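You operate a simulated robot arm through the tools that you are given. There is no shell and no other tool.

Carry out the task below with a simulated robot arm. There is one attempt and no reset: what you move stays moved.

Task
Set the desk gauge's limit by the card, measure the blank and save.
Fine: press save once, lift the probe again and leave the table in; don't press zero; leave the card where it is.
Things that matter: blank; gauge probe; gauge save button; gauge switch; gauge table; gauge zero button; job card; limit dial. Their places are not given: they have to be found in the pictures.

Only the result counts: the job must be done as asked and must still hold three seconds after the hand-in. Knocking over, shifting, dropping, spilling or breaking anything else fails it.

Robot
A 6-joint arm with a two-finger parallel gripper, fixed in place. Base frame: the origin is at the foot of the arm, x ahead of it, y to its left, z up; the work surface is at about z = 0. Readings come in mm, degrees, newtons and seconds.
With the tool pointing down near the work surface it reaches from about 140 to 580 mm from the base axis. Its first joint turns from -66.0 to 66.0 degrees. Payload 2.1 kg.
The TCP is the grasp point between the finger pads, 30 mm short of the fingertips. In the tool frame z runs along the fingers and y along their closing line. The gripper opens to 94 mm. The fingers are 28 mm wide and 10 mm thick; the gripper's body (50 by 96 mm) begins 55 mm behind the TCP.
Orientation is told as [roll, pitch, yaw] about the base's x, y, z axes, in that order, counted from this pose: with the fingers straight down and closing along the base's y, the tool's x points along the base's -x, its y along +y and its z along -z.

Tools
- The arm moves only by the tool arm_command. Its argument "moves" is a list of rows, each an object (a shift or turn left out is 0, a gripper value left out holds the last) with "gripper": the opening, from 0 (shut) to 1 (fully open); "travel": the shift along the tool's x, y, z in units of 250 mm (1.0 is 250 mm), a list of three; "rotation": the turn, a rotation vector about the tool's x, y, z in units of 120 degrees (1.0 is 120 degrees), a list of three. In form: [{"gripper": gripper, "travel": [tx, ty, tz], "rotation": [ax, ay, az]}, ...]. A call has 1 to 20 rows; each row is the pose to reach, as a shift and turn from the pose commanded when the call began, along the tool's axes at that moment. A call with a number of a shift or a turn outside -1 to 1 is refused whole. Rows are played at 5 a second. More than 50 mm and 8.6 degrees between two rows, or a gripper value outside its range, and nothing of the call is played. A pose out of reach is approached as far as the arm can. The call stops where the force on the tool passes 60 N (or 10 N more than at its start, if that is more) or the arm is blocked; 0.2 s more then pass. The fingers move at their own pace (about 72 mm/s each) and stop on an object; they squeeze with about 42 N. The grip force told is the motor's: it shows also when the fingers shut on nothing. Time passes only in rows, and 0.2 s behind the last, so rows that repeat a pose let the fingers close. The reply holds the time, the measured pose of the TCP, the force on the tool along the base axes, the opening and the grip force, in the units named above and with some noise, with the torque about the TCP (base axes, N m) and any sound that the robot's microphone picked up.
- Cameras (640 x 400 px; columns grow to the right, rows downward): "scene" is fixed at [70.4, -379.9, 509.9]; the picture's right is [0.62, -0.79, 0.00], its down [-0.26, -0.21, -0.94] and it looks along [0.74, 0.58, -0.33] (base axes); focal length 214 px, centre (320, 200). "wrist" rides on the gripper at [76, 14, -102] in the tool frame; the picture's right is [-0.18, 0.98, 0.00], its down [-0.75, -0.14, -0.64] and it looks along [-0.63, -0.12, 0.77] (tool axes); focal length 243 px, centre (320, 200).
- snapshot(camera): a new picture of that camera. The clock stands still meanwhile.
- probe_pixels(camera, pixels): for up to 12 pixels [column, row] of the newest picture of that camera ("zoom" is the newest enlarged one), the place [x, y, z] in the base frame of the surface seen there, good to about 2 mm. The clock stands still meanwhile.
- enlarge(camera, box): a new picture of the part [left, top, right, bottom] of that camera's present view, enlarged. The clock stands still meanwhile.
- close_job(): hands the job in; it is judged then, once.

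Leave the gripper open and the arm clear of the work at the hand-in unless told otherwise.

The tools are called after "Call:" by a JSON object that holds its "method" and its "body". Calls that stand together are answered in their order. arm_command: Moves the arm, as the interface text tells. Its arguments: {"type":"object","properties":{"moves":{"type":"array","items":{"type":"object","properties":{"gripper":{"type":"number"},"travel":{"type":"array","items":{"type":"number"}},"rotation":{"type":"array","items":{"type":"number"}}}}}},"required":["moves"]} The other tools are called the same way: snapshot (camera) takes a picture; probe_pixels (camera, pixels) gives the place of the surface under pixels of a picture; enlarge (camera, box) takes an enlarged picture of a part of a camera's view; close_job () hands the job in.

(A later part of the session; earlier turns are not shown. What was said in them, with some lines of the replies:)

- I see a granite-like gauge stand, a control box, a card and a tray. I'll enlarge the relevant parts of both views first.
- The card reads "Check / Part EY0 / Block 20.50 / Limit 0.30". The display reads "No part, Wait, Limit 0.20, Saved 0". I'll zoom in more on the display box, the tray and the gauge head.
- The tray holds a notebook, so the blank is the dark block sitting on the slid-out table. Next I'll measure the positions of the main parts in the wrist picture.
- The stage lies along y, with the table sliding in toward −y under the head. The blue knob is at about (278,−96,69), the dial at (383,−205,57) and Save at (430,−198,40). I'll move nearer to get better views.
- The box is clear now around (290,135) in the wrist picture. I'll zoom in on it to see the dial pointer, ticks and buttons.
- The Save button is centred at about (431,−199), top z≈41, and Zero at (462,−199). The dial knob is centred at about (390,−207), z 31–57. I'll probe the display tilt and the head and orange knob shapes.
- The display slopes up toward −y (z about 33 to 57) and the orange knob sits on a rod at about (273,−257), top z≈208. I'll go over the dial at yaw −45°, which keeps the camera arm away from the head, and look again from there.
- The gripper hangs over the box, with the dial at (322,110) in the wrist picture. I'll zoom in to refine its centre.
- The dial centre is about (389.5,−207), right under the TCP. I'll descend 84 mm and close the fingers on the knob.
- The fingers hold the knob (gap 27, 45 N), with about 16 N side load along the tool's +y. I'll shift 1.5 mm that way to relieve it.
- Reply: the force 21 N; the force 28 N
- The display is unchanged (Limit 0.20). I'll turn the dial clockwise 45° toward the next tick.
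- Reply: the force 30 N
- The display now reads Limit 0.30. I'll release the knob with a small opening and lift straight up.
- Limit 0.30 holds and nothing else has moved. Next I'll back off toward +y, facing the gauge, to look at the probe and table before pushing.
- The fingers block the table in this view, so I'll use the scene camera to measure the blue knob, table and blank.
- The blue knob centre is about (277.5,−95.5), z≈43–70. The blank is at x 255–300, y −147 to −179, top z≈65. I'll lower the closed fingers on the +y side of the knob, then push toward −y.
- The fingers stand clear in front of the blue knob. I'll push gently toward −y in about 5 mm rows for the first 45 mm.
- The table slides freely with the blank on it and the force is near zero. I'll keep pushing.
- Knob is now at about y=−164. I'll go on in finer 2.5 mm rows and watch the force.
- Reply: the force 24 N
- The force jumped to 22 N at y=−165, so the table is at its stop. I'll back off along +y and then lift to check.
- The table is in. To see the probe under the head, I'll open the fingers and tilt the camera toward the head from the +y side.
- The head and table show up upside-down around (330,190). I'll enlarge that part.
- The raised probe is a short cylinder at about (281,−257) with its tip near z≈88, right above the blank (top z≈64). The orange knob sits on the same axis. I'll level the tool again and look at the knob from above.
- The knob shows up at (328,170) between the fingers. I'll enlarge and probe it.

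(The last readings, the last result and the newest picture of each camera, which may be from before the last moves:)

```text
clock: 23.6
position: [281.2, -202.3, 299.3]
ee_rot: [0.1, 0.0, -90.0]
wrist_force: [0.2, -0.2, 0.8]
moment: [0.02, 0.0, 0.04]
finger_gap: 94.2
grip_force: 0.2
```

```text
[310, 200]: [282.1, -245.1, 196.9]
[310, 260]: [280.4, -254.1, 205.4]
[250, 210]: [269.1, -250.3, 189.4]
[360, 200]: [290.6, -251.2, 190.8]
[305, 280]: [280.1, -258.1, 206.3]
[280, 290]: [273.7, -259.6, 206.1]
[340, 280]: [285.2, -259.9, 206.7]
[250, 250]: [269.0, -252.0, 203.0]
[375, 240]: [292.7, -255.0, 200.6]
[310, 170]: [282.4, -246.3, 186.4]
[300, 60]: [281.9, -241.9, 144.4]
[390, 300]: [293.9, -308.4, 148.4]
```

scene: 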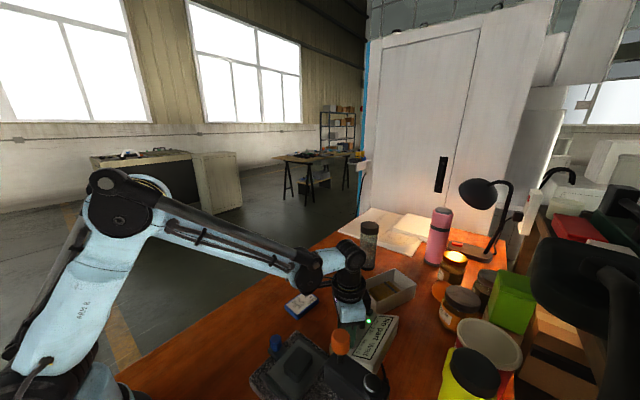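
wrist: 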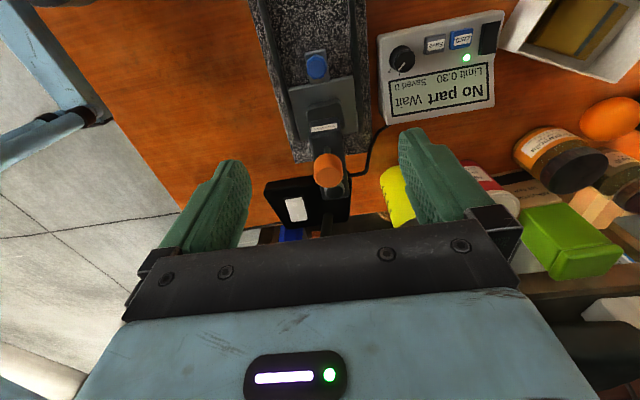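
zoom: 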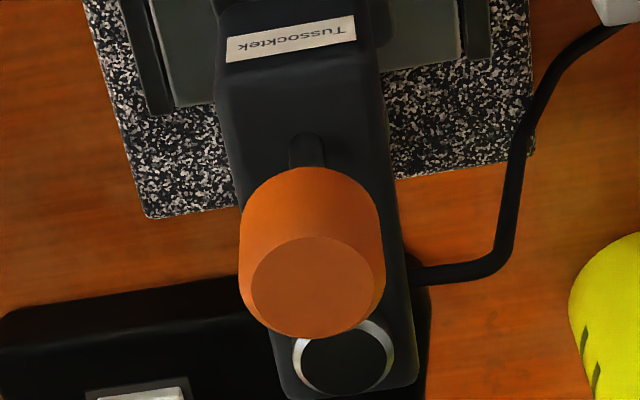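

The knob centre is about (280.5,−257.5), top z≈206. I'll close the fingers, move above it and stop just short of contact.

Call:
{"method": "arm_command", "body": {"moves": [{"travel": [-0.1, 0, 0], "gripper": 0.4}, {"travel": [-0.22, -0.003, 0], "gripper": 0}, {"travel": [-0.22, -0.003, 0.1], "gripper": 0}, {"travel": [-0.22, -0.003, 0.2], "gripper": 0}, {"travel": [-0.22, -0.003, 0.22], "gripper": 0}, {"travel": [-0.22, -0.003, 0.22], "gripper": 0}]}}

Call:
{"method": "enlarge", "body": {"camera": "scene", "box": [280, 250, 440, 400]}}

Call:
{"method": "snapshot", "body": {"camera": "wrist"}}

```text
clock: 25.0
position: [281.1, -258.2, 244.1]
ee_rot: [0.1, 0.1, -90.0]
wrist_force: [-0.6, 0.5, -0.4]
moment: [-0.01, 0.03, 0.0]
finger_gap: 0.0
grip_force: 33.0
```

```text
2.67 times, centred on (360, 325) of scene
```

zoom: 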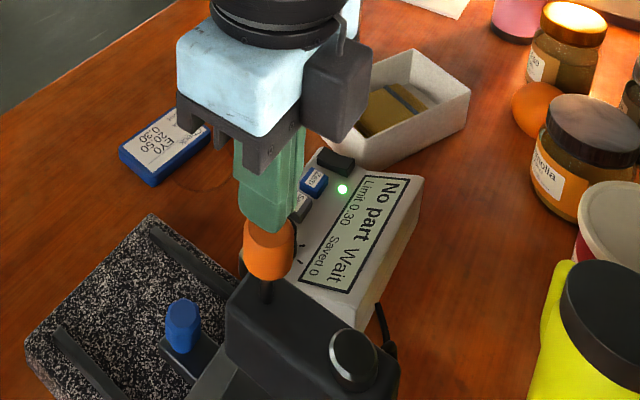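

```text
taken
```

wrist: 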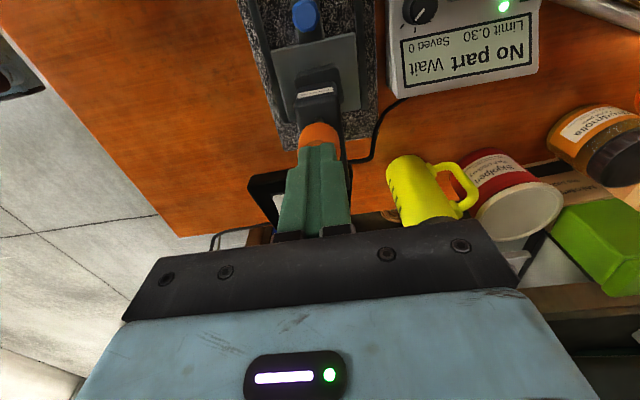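

The closed fingers are centred just above the knob. I'll press down in 2 mm rows, checking force and display.

Call:
{"method": "arm_command", "body": {"moves": [{"travel": [0, 0, 0.008]}, {"travel": [0, 0, 0.016]}, {"travel": [0, 0, 0.024]}, {"travel": [0, 0, 0.032]}, {"travel": [0, 0, 0.04]}, {"travel": [0, 0, 0.048]}, {"travel": [0, 0, 0.056]}, {"travel": [0, 0, 0.064]}]}}

Call:
{"method": "enlarge", "body": {"camera": "scene", "box": [280, 250, 440, 400]}}

```text
clock: 26.8
position: [281.0, -256.5, 229.0]
ee_rot: [0.0, 0.1, -90.0]
wrist_force: [0.1, 0.0, 0.0]
moment: [0.03, -0.01, 0.04]
finger_gap: 0.1
grip_force: 33.4
```

```text
2.67 times, centred on (360, 325) of scene
```

zoom: 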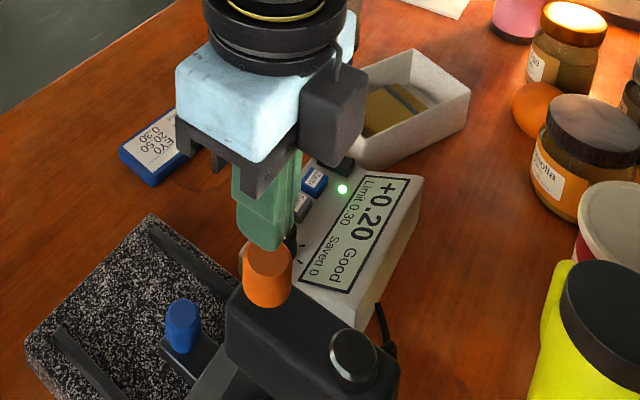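

The probe dropped onto the blank and the display reads "+0.20 Good, Limit 0.30, Saved 0". I'll lift clear and go above the Save button at (431,−199).

Call:
{"method": "arm_command", "body": {"moves": [{"travel": [0, 0, -0.12], "gripper": 0}, {"travel": [0, 0, -0.26], "gripper": 0}, {"travel": [0.05, 0.13, -0.26], "gripper": 0}, {"travel": [0.1, 0.27, -0.26], "gripper": 0}, {"travel": [0.15, 0.4, -0.2], "gripper": 0}, {"travel": [0.2, 0.52, -0.1], "gripper": 0}, {"travel": [0.232, 0.6, 0], "gripper": 0}, {"travel": [0.232, 0.6, 0.15], "gripper": 0}, {"travel": [0.232, 0.6, 0.3], "gripper": 0}, {"travel": [0.232, 0.6, 0.4], "gripper": 0}, {"travel": [0.232, 0.6, 0.4], "gripper": 0}]}}

Call:
{"method": "snapshot", "body": {"camera": "wrist"}}

Call:
{"method": "enlarge", "body": {"camera": "scene", "box": [280, 250, 440, 400]}}

```text
clock: 29.2
position: [432.1, -198.8, 129.1]
ee_rot: [0.1, 0.0, -90.0]
wrist_force: [0.1, 0.2, -0.1]
moment: [0.02, -0.01, 0.01]
finger_gap: 0.0
grip_force: 33.1
```

```text
taken
```

wrist: 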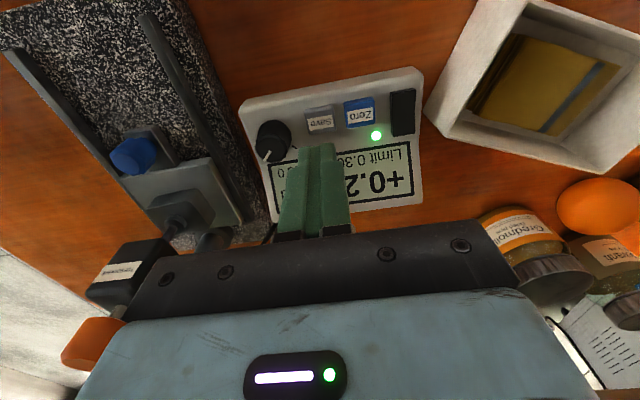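

```text
2.67 times, centred on (360, 325) of scene
```

zoom: 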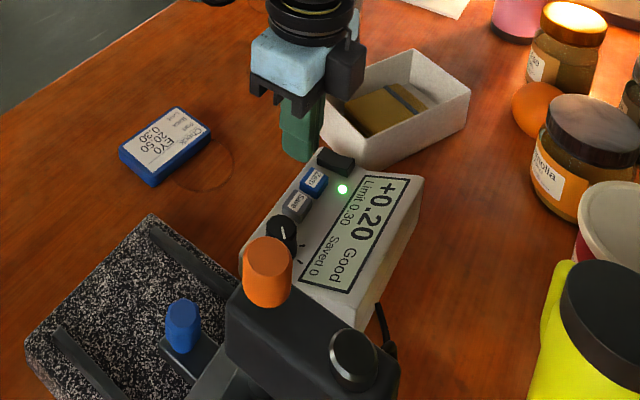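

The reading stays at +0.20 Good. I'll probe the buttons once more from here to confirm the press point.

Call:
{"method": "enlarge", "body": {"camera": "wrist", "box": [250, 80, 430, 190]}}

Call:
{"method": "probe_pixels", "body": {"camera": "zoom", "pixels": [[250, 145], [205, 110], [290, 95], [300, 175], [215, 185], [345, 90], [390, 115], [345, 165], [70, 200], [430, 70]]}}

```text
3.56 times, centred on (340, 135) of wrist
```

zoom: 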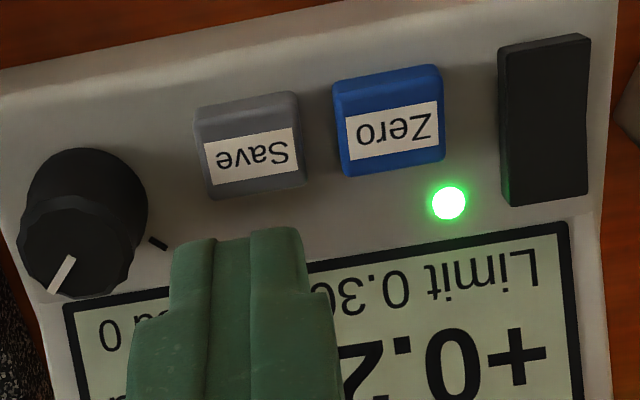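

```text
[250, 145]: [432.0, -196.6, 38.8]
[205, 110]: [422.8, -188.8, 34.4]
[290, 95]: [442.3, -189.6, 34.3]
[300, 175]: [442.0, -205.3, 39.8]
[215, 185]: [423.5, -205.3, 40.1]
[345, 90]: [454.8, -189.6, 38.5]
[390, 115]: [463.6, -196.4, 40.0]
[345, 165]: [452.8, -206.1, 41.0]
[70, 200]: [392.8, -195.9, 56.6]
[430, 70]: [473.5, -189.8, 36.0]
```

Save spans x 422–443, y −190 to −206, so the TCP is centred on it and about 20 mm clear of Zero's edge. I'll descend to just above it and stop.

Call:
{"method": "arm_command", "body": {"moves": [{"travel": [0, 0, 0.1]}, {"travel": [0, 0, 0.19]}, {"travel": [0, 0, 0.21]}, {"travel": [0, 0, 0.216]}]}}

Call:
{"method": "enlarge", "body": {"camera": "scene", "box": [310, 280, 420, 370]}}

```text
clock: 30.2
position: [430.3, -199.1, 75.1]
ee_rot: [0.0, 0.0, -89.9]
wrist_force: [0.4, 0.1, -0.3]
moment: [-0.03, 0.0, 0.01]
finger_gap: 0.0
grip_force: 33.0
```

```text
4.44 times, centred on (365, 325) of scene
```

zoom: 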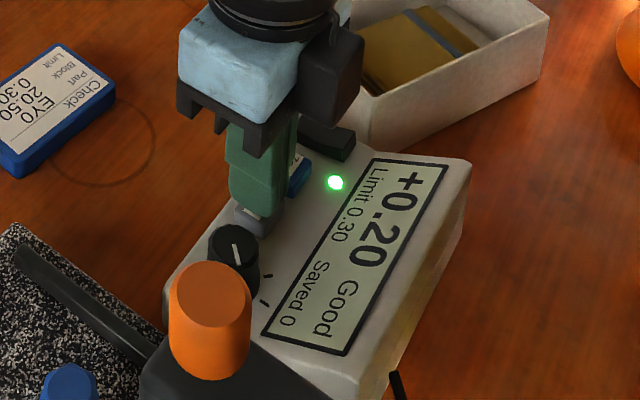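

The fingertips are just above Save. I'll press in 1 mm rows.

Call:
{"method": "arm_command", "body": {"moves": [{"travel": [0, 0, 0.004]}, {"travel": [0, 0, 0.008]}, {"travel": [0, 0, 0.012]}, {"travel": [0, 0, 0.016]}, {"travel": [0, 0, 0.02]}, {"travel": [0, 0, 0.024]}, {"travel": [0, 0, 0.028]}]}}

Call:
{"method": "enlarge", "body": {"camera": "scene", "box": [310, 280, 420, 370]}}

```text
clock: 31.8
position: [431.6, -197.9, 67.2]
ee_rot: [0.0, 0.0, -90.1]
wrist_force: [1.3, 1.8, 2.1]
moment: [0.05, -0.04, -0.01]
finger_gap: 0.0
grip_force: 32.7
heard: click
```

```text
4.44 times, centred on (365, 325) of scene
```

zoom: 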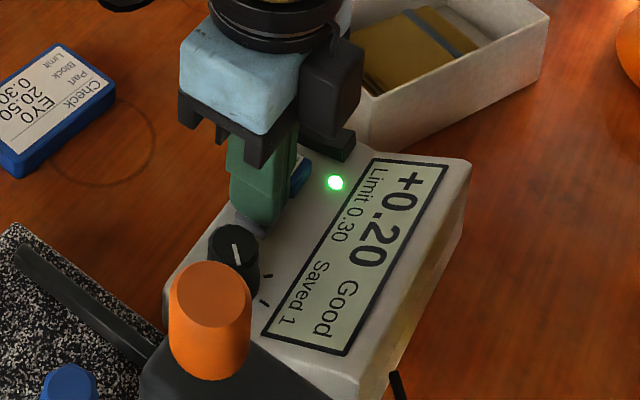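

I heard a click and the display shows Saved 1. I'll lift straight up and return to the viewing place above the orange knob with the fingers open.

Call:
{"method": "arm_command", "body": {"moves": [{"travel": [0, 0, -0.06]}, {"travel": [0, 0, -0.24]}, {"travel": [0, 0, -0.42]}, {"travel": [0, 0, -0.6]}, {"travel": [0, 0, -0.78]}, {"travel": [0, -0.1, -0.9]}, {"travel": [-0.005, -0.25, -0.93], "gripper": 0.4}, {"travel": [-0.01, -0.4, -0.93], "gripper": 0.8}, {"travel": [-0.015, -0.52, -0.93], "gripper": 1}, {"travel": [-0.02, -0.602, -0.93], "gripper": 1}, {"travel": [-0.02, -0.602, -0.93], "gripper": 1}]}}

Call:
{"method": "snapshot", "body": {"camera": "wrist"}}

Call:
{"method": "enlarge", "body": {"camera": "wrist", "box": [290, 120, 370, 200]}}

Call:
{"method": "probe_pixels", "body": {"camera": "zoom", "pixels": [[310, 200], [310, 230], [250, 210], [360, 200], [305, 250], [270, 240], [345, 230], [310, 140], [300, 280], [300, 60]]}}

Call:
{"method": "enlarge", "body": {"camera": "scene", "box": [280, 250, 440, 400]}}

```text
clock: 34.2
position: [281.2, -205.7, 299.5]
ee_rot: [0.0, -0.1, -90.1]
wrist_force: [0.3, -0.2, 0.7]
moment: [0.0, 0.01, 0.01]
finger_gap: 93.8
grip_force: 0.1
```

```text
taken
```

wrist: 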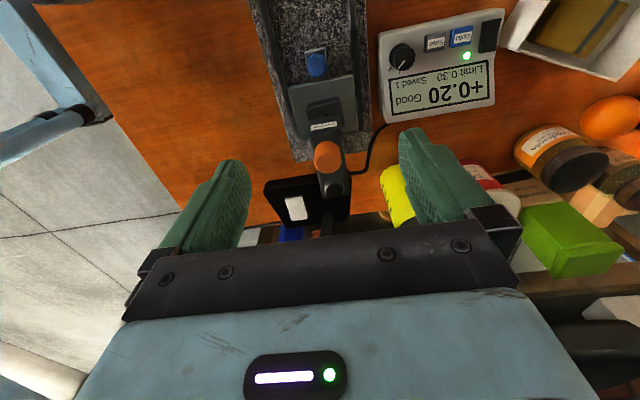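

```text
5.00 times, centred on (330, 160) of wrist
```

zoom: 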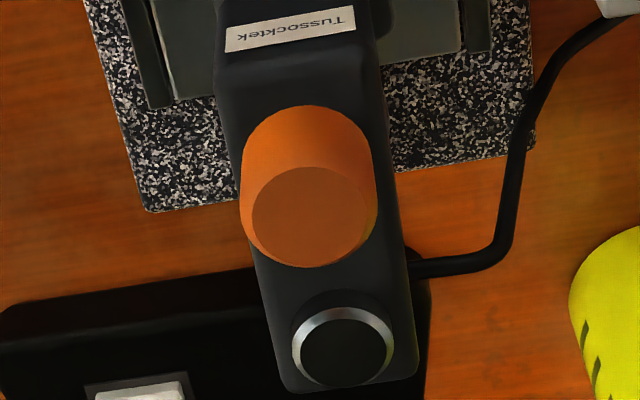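

```text
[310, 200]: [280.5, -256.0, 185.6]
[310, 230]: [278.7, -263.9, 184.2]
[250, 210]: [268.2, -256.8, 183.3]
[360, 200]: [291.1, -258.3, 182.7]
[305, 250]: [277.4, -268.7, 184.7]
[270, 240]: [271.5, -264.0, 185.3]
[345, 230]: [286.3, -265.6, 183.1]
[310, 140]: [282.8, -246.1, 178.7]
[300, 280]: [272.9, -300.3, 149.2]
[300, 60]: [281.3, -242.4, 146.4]
```

```text
2.67 times, centred on (360, 325) of scene
```

zoom: 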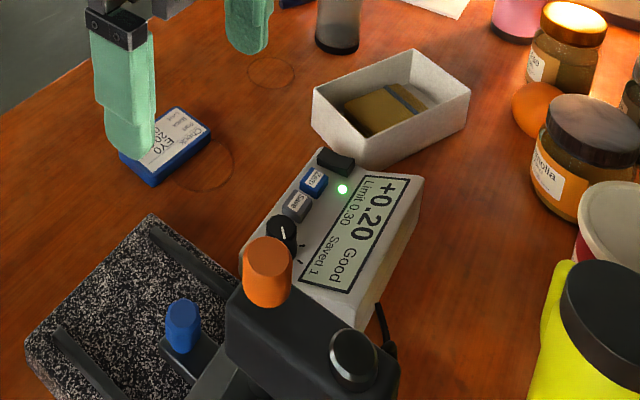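

The knob is now at top z≈184.5, centred at about (280.5,−257.5). I'll move over it with the fingers 55 mm apart, lower to z≈195 and close on it.

Call:
{"method": "arm_command", "body": {"moves": [{"travel": [-0.1, 0, 0], "gripper": 0.6}, {"travel": [-0.207, -0.003, 0], "gripper": 0.58}, {"travel": [-0.207, -0.003, 0.15], "gripper": 0.58}, {"travel": [-0.207, -0.003, 0.28], "gripper": 0.58}, {"travel": [-0.207, -0.003, 0.36], "gripper": 0.58}, {"travel": [-0.207, -0.003, 0.415], "gripper": 0.58}, {"travel": [-0.207, -0.003, 0.415], "gripper": 0.58}]}}

Call:
{"method": "snapshot", "body": {"camera": "wrist"}}

Call:
{"method": "enlarge", "body": {"camera": "scene", "box": [280, 250, 440, 400]}}

```text
clock: 35.8
position: [280.8, -255.4, 195.1]
ee_rot: [0.0, -0.1, -90.1]
wrist_force: [0.3, 0.3, -0.9]
moment: [0.04, 0.02, 0.02]
finger_gap: 54.7
grip_force: 0.1
```

```text
taken
```

wrist: 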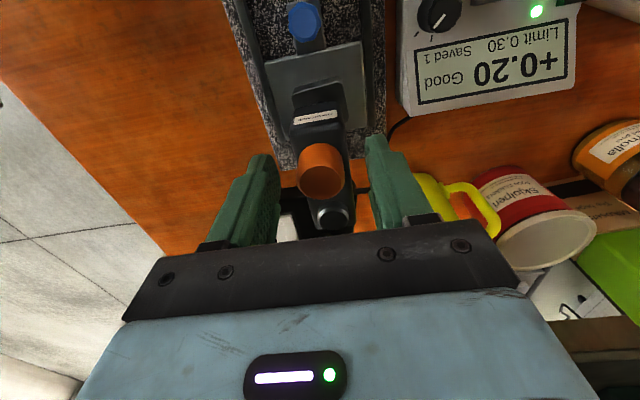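

```text
2.67 times, centred on (360, 325) of scene
```

zoom: 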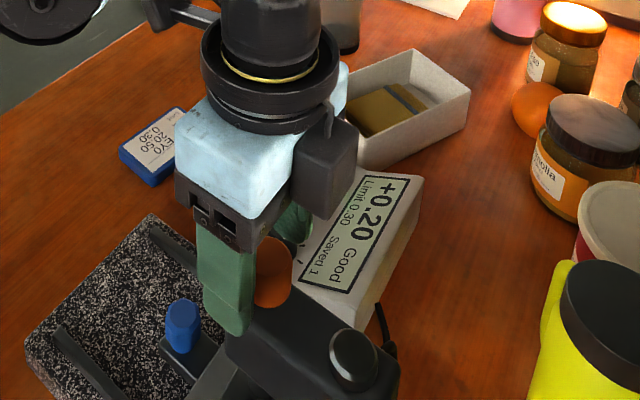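

The fingers straddle the knob cleanly. I'll close on it.

Call:
{"method": "arm_command", "body": {"moves": [{"gripper": 0.35}, {"gripper": 0.3}, {"gripper": 0.25}, {"gripper": 0.2}, {"gripper": 0.2}]}}

Call:
{"method": "enlarge", "body": {"camera": "scene", "box": [280, 250, 440, 400]}}

```text
clock: 37.0
position: [280.1, -254.8, 196.4]
ee_rot: [0.0, 0.0, -90.2]
wrist_force: [-11.3, 2.1, -2.0]
moment: [0.03, -0.23, -0.08]
finger_gap: 28.0
grip_force: 45.1
```

```text
2.67 times, centred on (360, 325) of scene
```

zoom: 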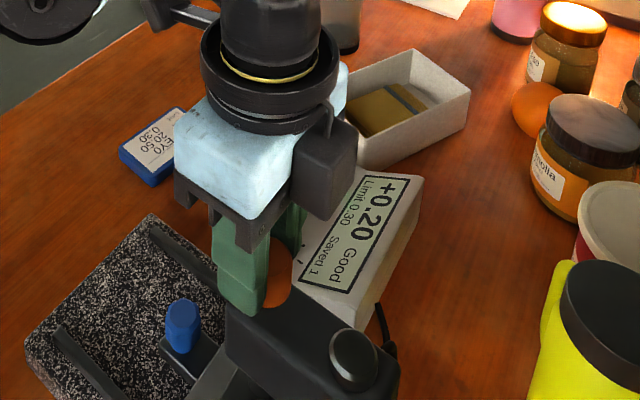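

The grip is firm (gap 28). I'll lift in 2 mm rows, with a slight −x relief of 0.5 mm.

Call:
{"method": "arm_command", "body": {"moves": [{"travel": [0, -0.002, -0.008]}, {"travel": [0, -0.002, -0.016]}, {"travel": [0, -0.002, -0.024]}, {"travel": [0, -0.002, -0.032]}, {"travel": [0, -0.002, -0.04]}, {"travel": [0, -0.002, -0.048]}, {"travel": [0, -0.002, -0.056]}, {"travel": [0, -0.002, -0.064]}, {"travel": [0, -0.002, -0.072]}]}}

Call:
{"method": "enlarge", "body": {"camera": "scene", "box": [280, 250, 440, 400]}}

```text
clock: 39.0
position: [279.3, -254.8, 215.1]
ee_rot: [0.2, 0.1, -89.9]
wrist_force: [20.3, 3.8, 1.8]
moment: [0.11, 0.06, 0.16]
finger_gap: 28.0
grip_force: 44.8
```

```text
2.67 times, centred on (360, 325) of scene
```

zoom: 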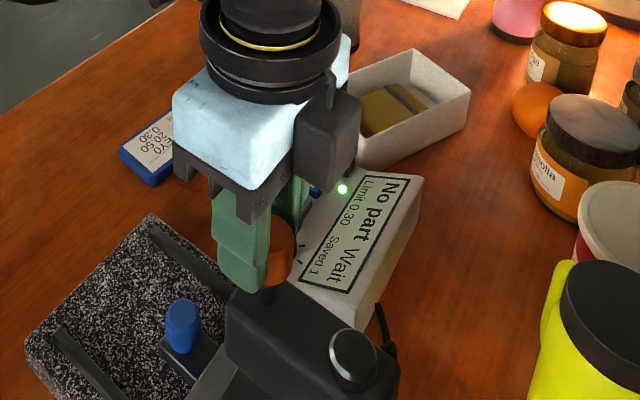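

The display is back to "No part, Wait, Saved 1". I'll lift the last few mm to the top position and ease the side load.

Call:
{"method": "arm_command", "body": {"moves": [{"travel": [0, 0.001, -0.004]}, {"travel": [0, 0.001, -0.008]}, {"travel": [0, 0.001, -0.012]}]}}

```text
clock: 39.8
position: [280.4, -255.3, 217.6]
ee_rot: [0.2, 0.1, -90.1]
wrist_force: [22.4, 5.9, 3.4]
moment: [0.24, -0.05, 0.25]
finger_gap: 27.9
grip_force: 45.2
```

Call:
{"method": "arm_command", "body": {"moves": [{"travel": [0, 0.001, -0.003]}, {"travel": [0, 0.002, -0.006]}]}}

Call:
{"method": "enlarge", "body": {"camera": "scene", "box": [280, 250, 440, 400]}}

```text
clock: 40.4
position: [280.8, -255.1, 217.1]
ee_rot: [0.0, 0.1, -90.1]
wrist_force: [15.9, 3.8, -13.2]
moment: [0.49, -0.06, 0.05]
finger_gap: 27.8
grip_force: 45.2
```

```text
2.67 times, centred on (360, 325) of scene
```

zoom: 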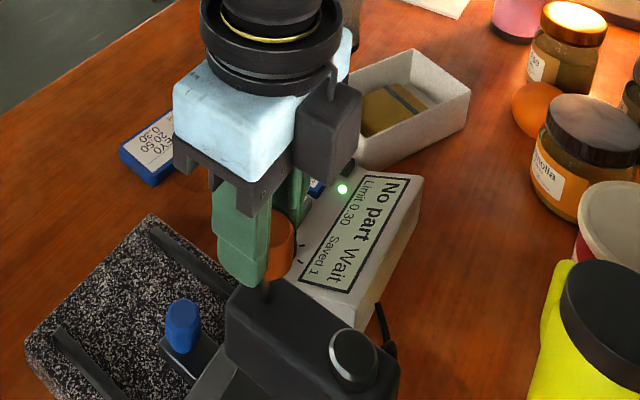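

The force of −13 N in z shows the knob is at its top stop. I'll open the fingers slowly and stay in place to see if it holds.

Call:
{"method": "arm_command", "body": {"moves": [{"gripper": 0.32}, {"gripper": 0.36}, {"gripper": 0.45}, {"gripper": 0.55}, {"gripper": 0.6}, {"gripper": 0.6}]}}

Call:
{"method": "enlarge", "body": {"camera": "scene", "box": [280, 250, 440, 400]}}

Call:
{"method": "snapshot", "body": {"camera": "wrist"}}

```text
clock: 41.8
position: [280.6, -256.3, 219.4]
ee_rot: [0.1, 0.1, -89.9]
wrist_force: [-0.8, -0.8, -0.6]
moment: [-0.04, 0.03, 0.02]
finger_gap: 56.6
grip_force: 0.1
```

```text
2.67 times, centred on (360, 325) of scene
```

zoom: 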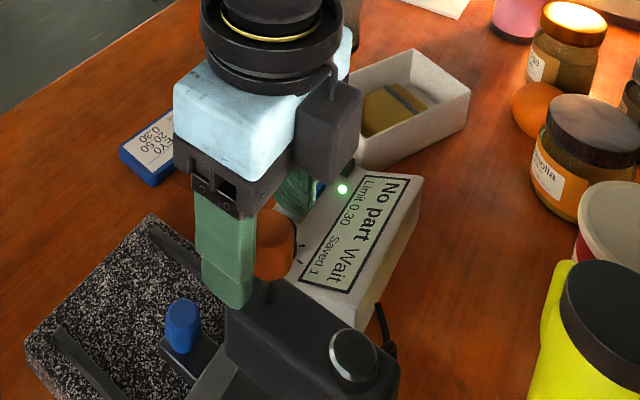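

```text
taken
```

wrist: 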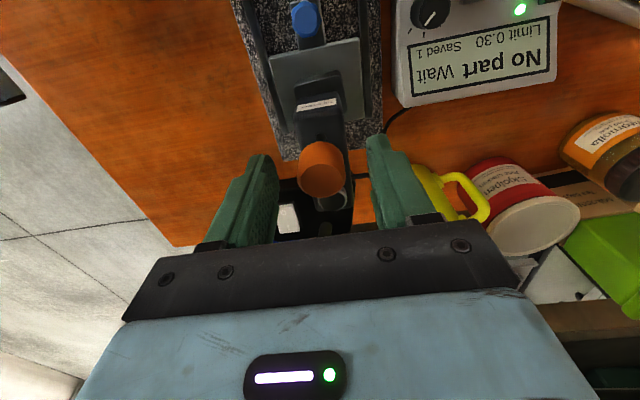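

The knob stays up. I'll lift straight off and retreat toward +y and higher, then check everything.

Call:
{"method": "arm_command", "body": {"moves": [{"travel": [0, 0, -0.1], "gripper": 0.6}, {"travel": [0, 0, -0.25], "gripper": 0.6}, {"travel": [0, 0, -0.4], "gripper": 0.8}, {"travel": [0.15, 0, -0.4], "gripper": 1}, {"travel": [0.3, 0, -0.4], "gripper": 1}, {"travel": [0.45, 0, -0.4], "gripper": 1}, {"travel": [0.6, 0, -0.4], "gripper": 1}, {"travel": [0.6, 0, -0.4], "gripper": 1}]}}

Call:
{"method": "snapshot", "body": {"camera": "scene"}}

Call:
{"method": "snapshot", "body": {"camera": "wrist"}}

Call:
{"method": "enlarge", "body": {"camera": "scene", "box": [240, 270, 400, 400]}}

Call:
{"method": "probe_pixels", "body": {"camera": "zoom", "pixels": [[385, 200], [285, 295], [262, 90]]}}

```text
clock: 43.6
position: [278.2, -104.5, 319.1]
ee_rot: [0.0, -0.1, -90.1]
wrist_force: [-0.1, -0.2, -0.7]
moment: [-0.01, 0.02, -0.03]
finger_gap: 94.1
grip_force: 0.1
```

```text
taken
```

scene: 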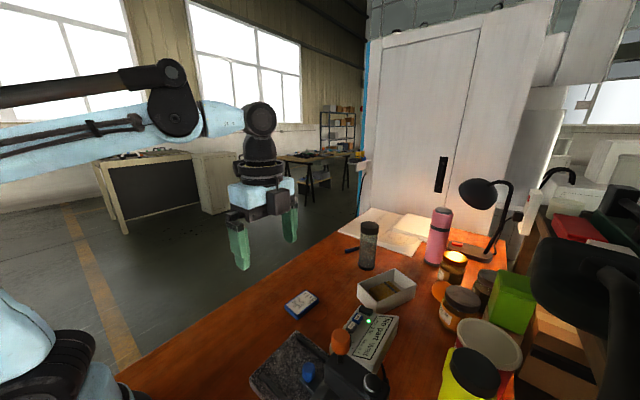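

```text
taken
```

wrist: 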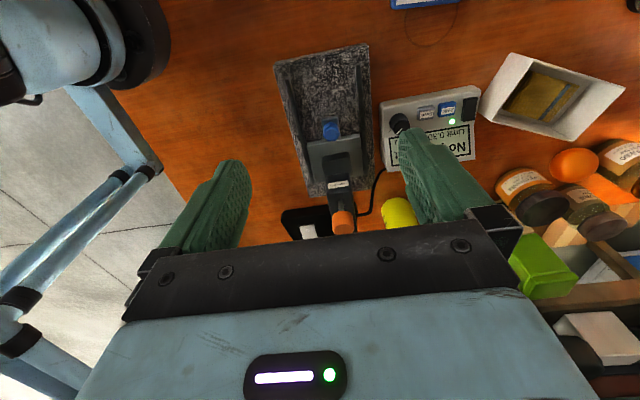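

```text
3.08 times, centred on (320, 335) of scene
```

zoom: 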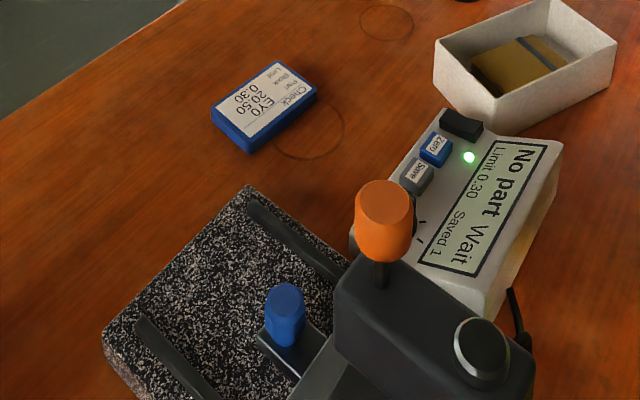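

```text
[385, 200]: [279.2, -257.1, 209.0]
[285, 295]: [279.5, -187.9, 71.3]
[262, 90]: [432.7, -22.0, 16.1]
```

The final check shows Limit 0.30 and Saved 1. The orange knob is back at its raised height (z≈208), and the table is in with its blue knob at y≈−188. The card looks unmoved, and the gripper is open and clear. I'm handing the job in.

Call:
{"method": "close_job", "body": {}}

```text
The job is handed in.
```

The job is done and handed in. I don't have the judge's verdict, only what I saw before handing in.

- **Limit:** I turned the dial from 0.20 to the card's 0.30, and the display shows Limit 0.30.
- **Measurement:** I pushed the table in to its stop and lowered the probe onto the blank. The display read +0.20, Good.
- **Save:** I pressed Save once; there was a click and the display went to Saved 1. I did not press Zero.
- **End state:** The probe is lifted back to its starting height and the table is still in. The card looks unmoved, and the gripper is open and clear of the work.
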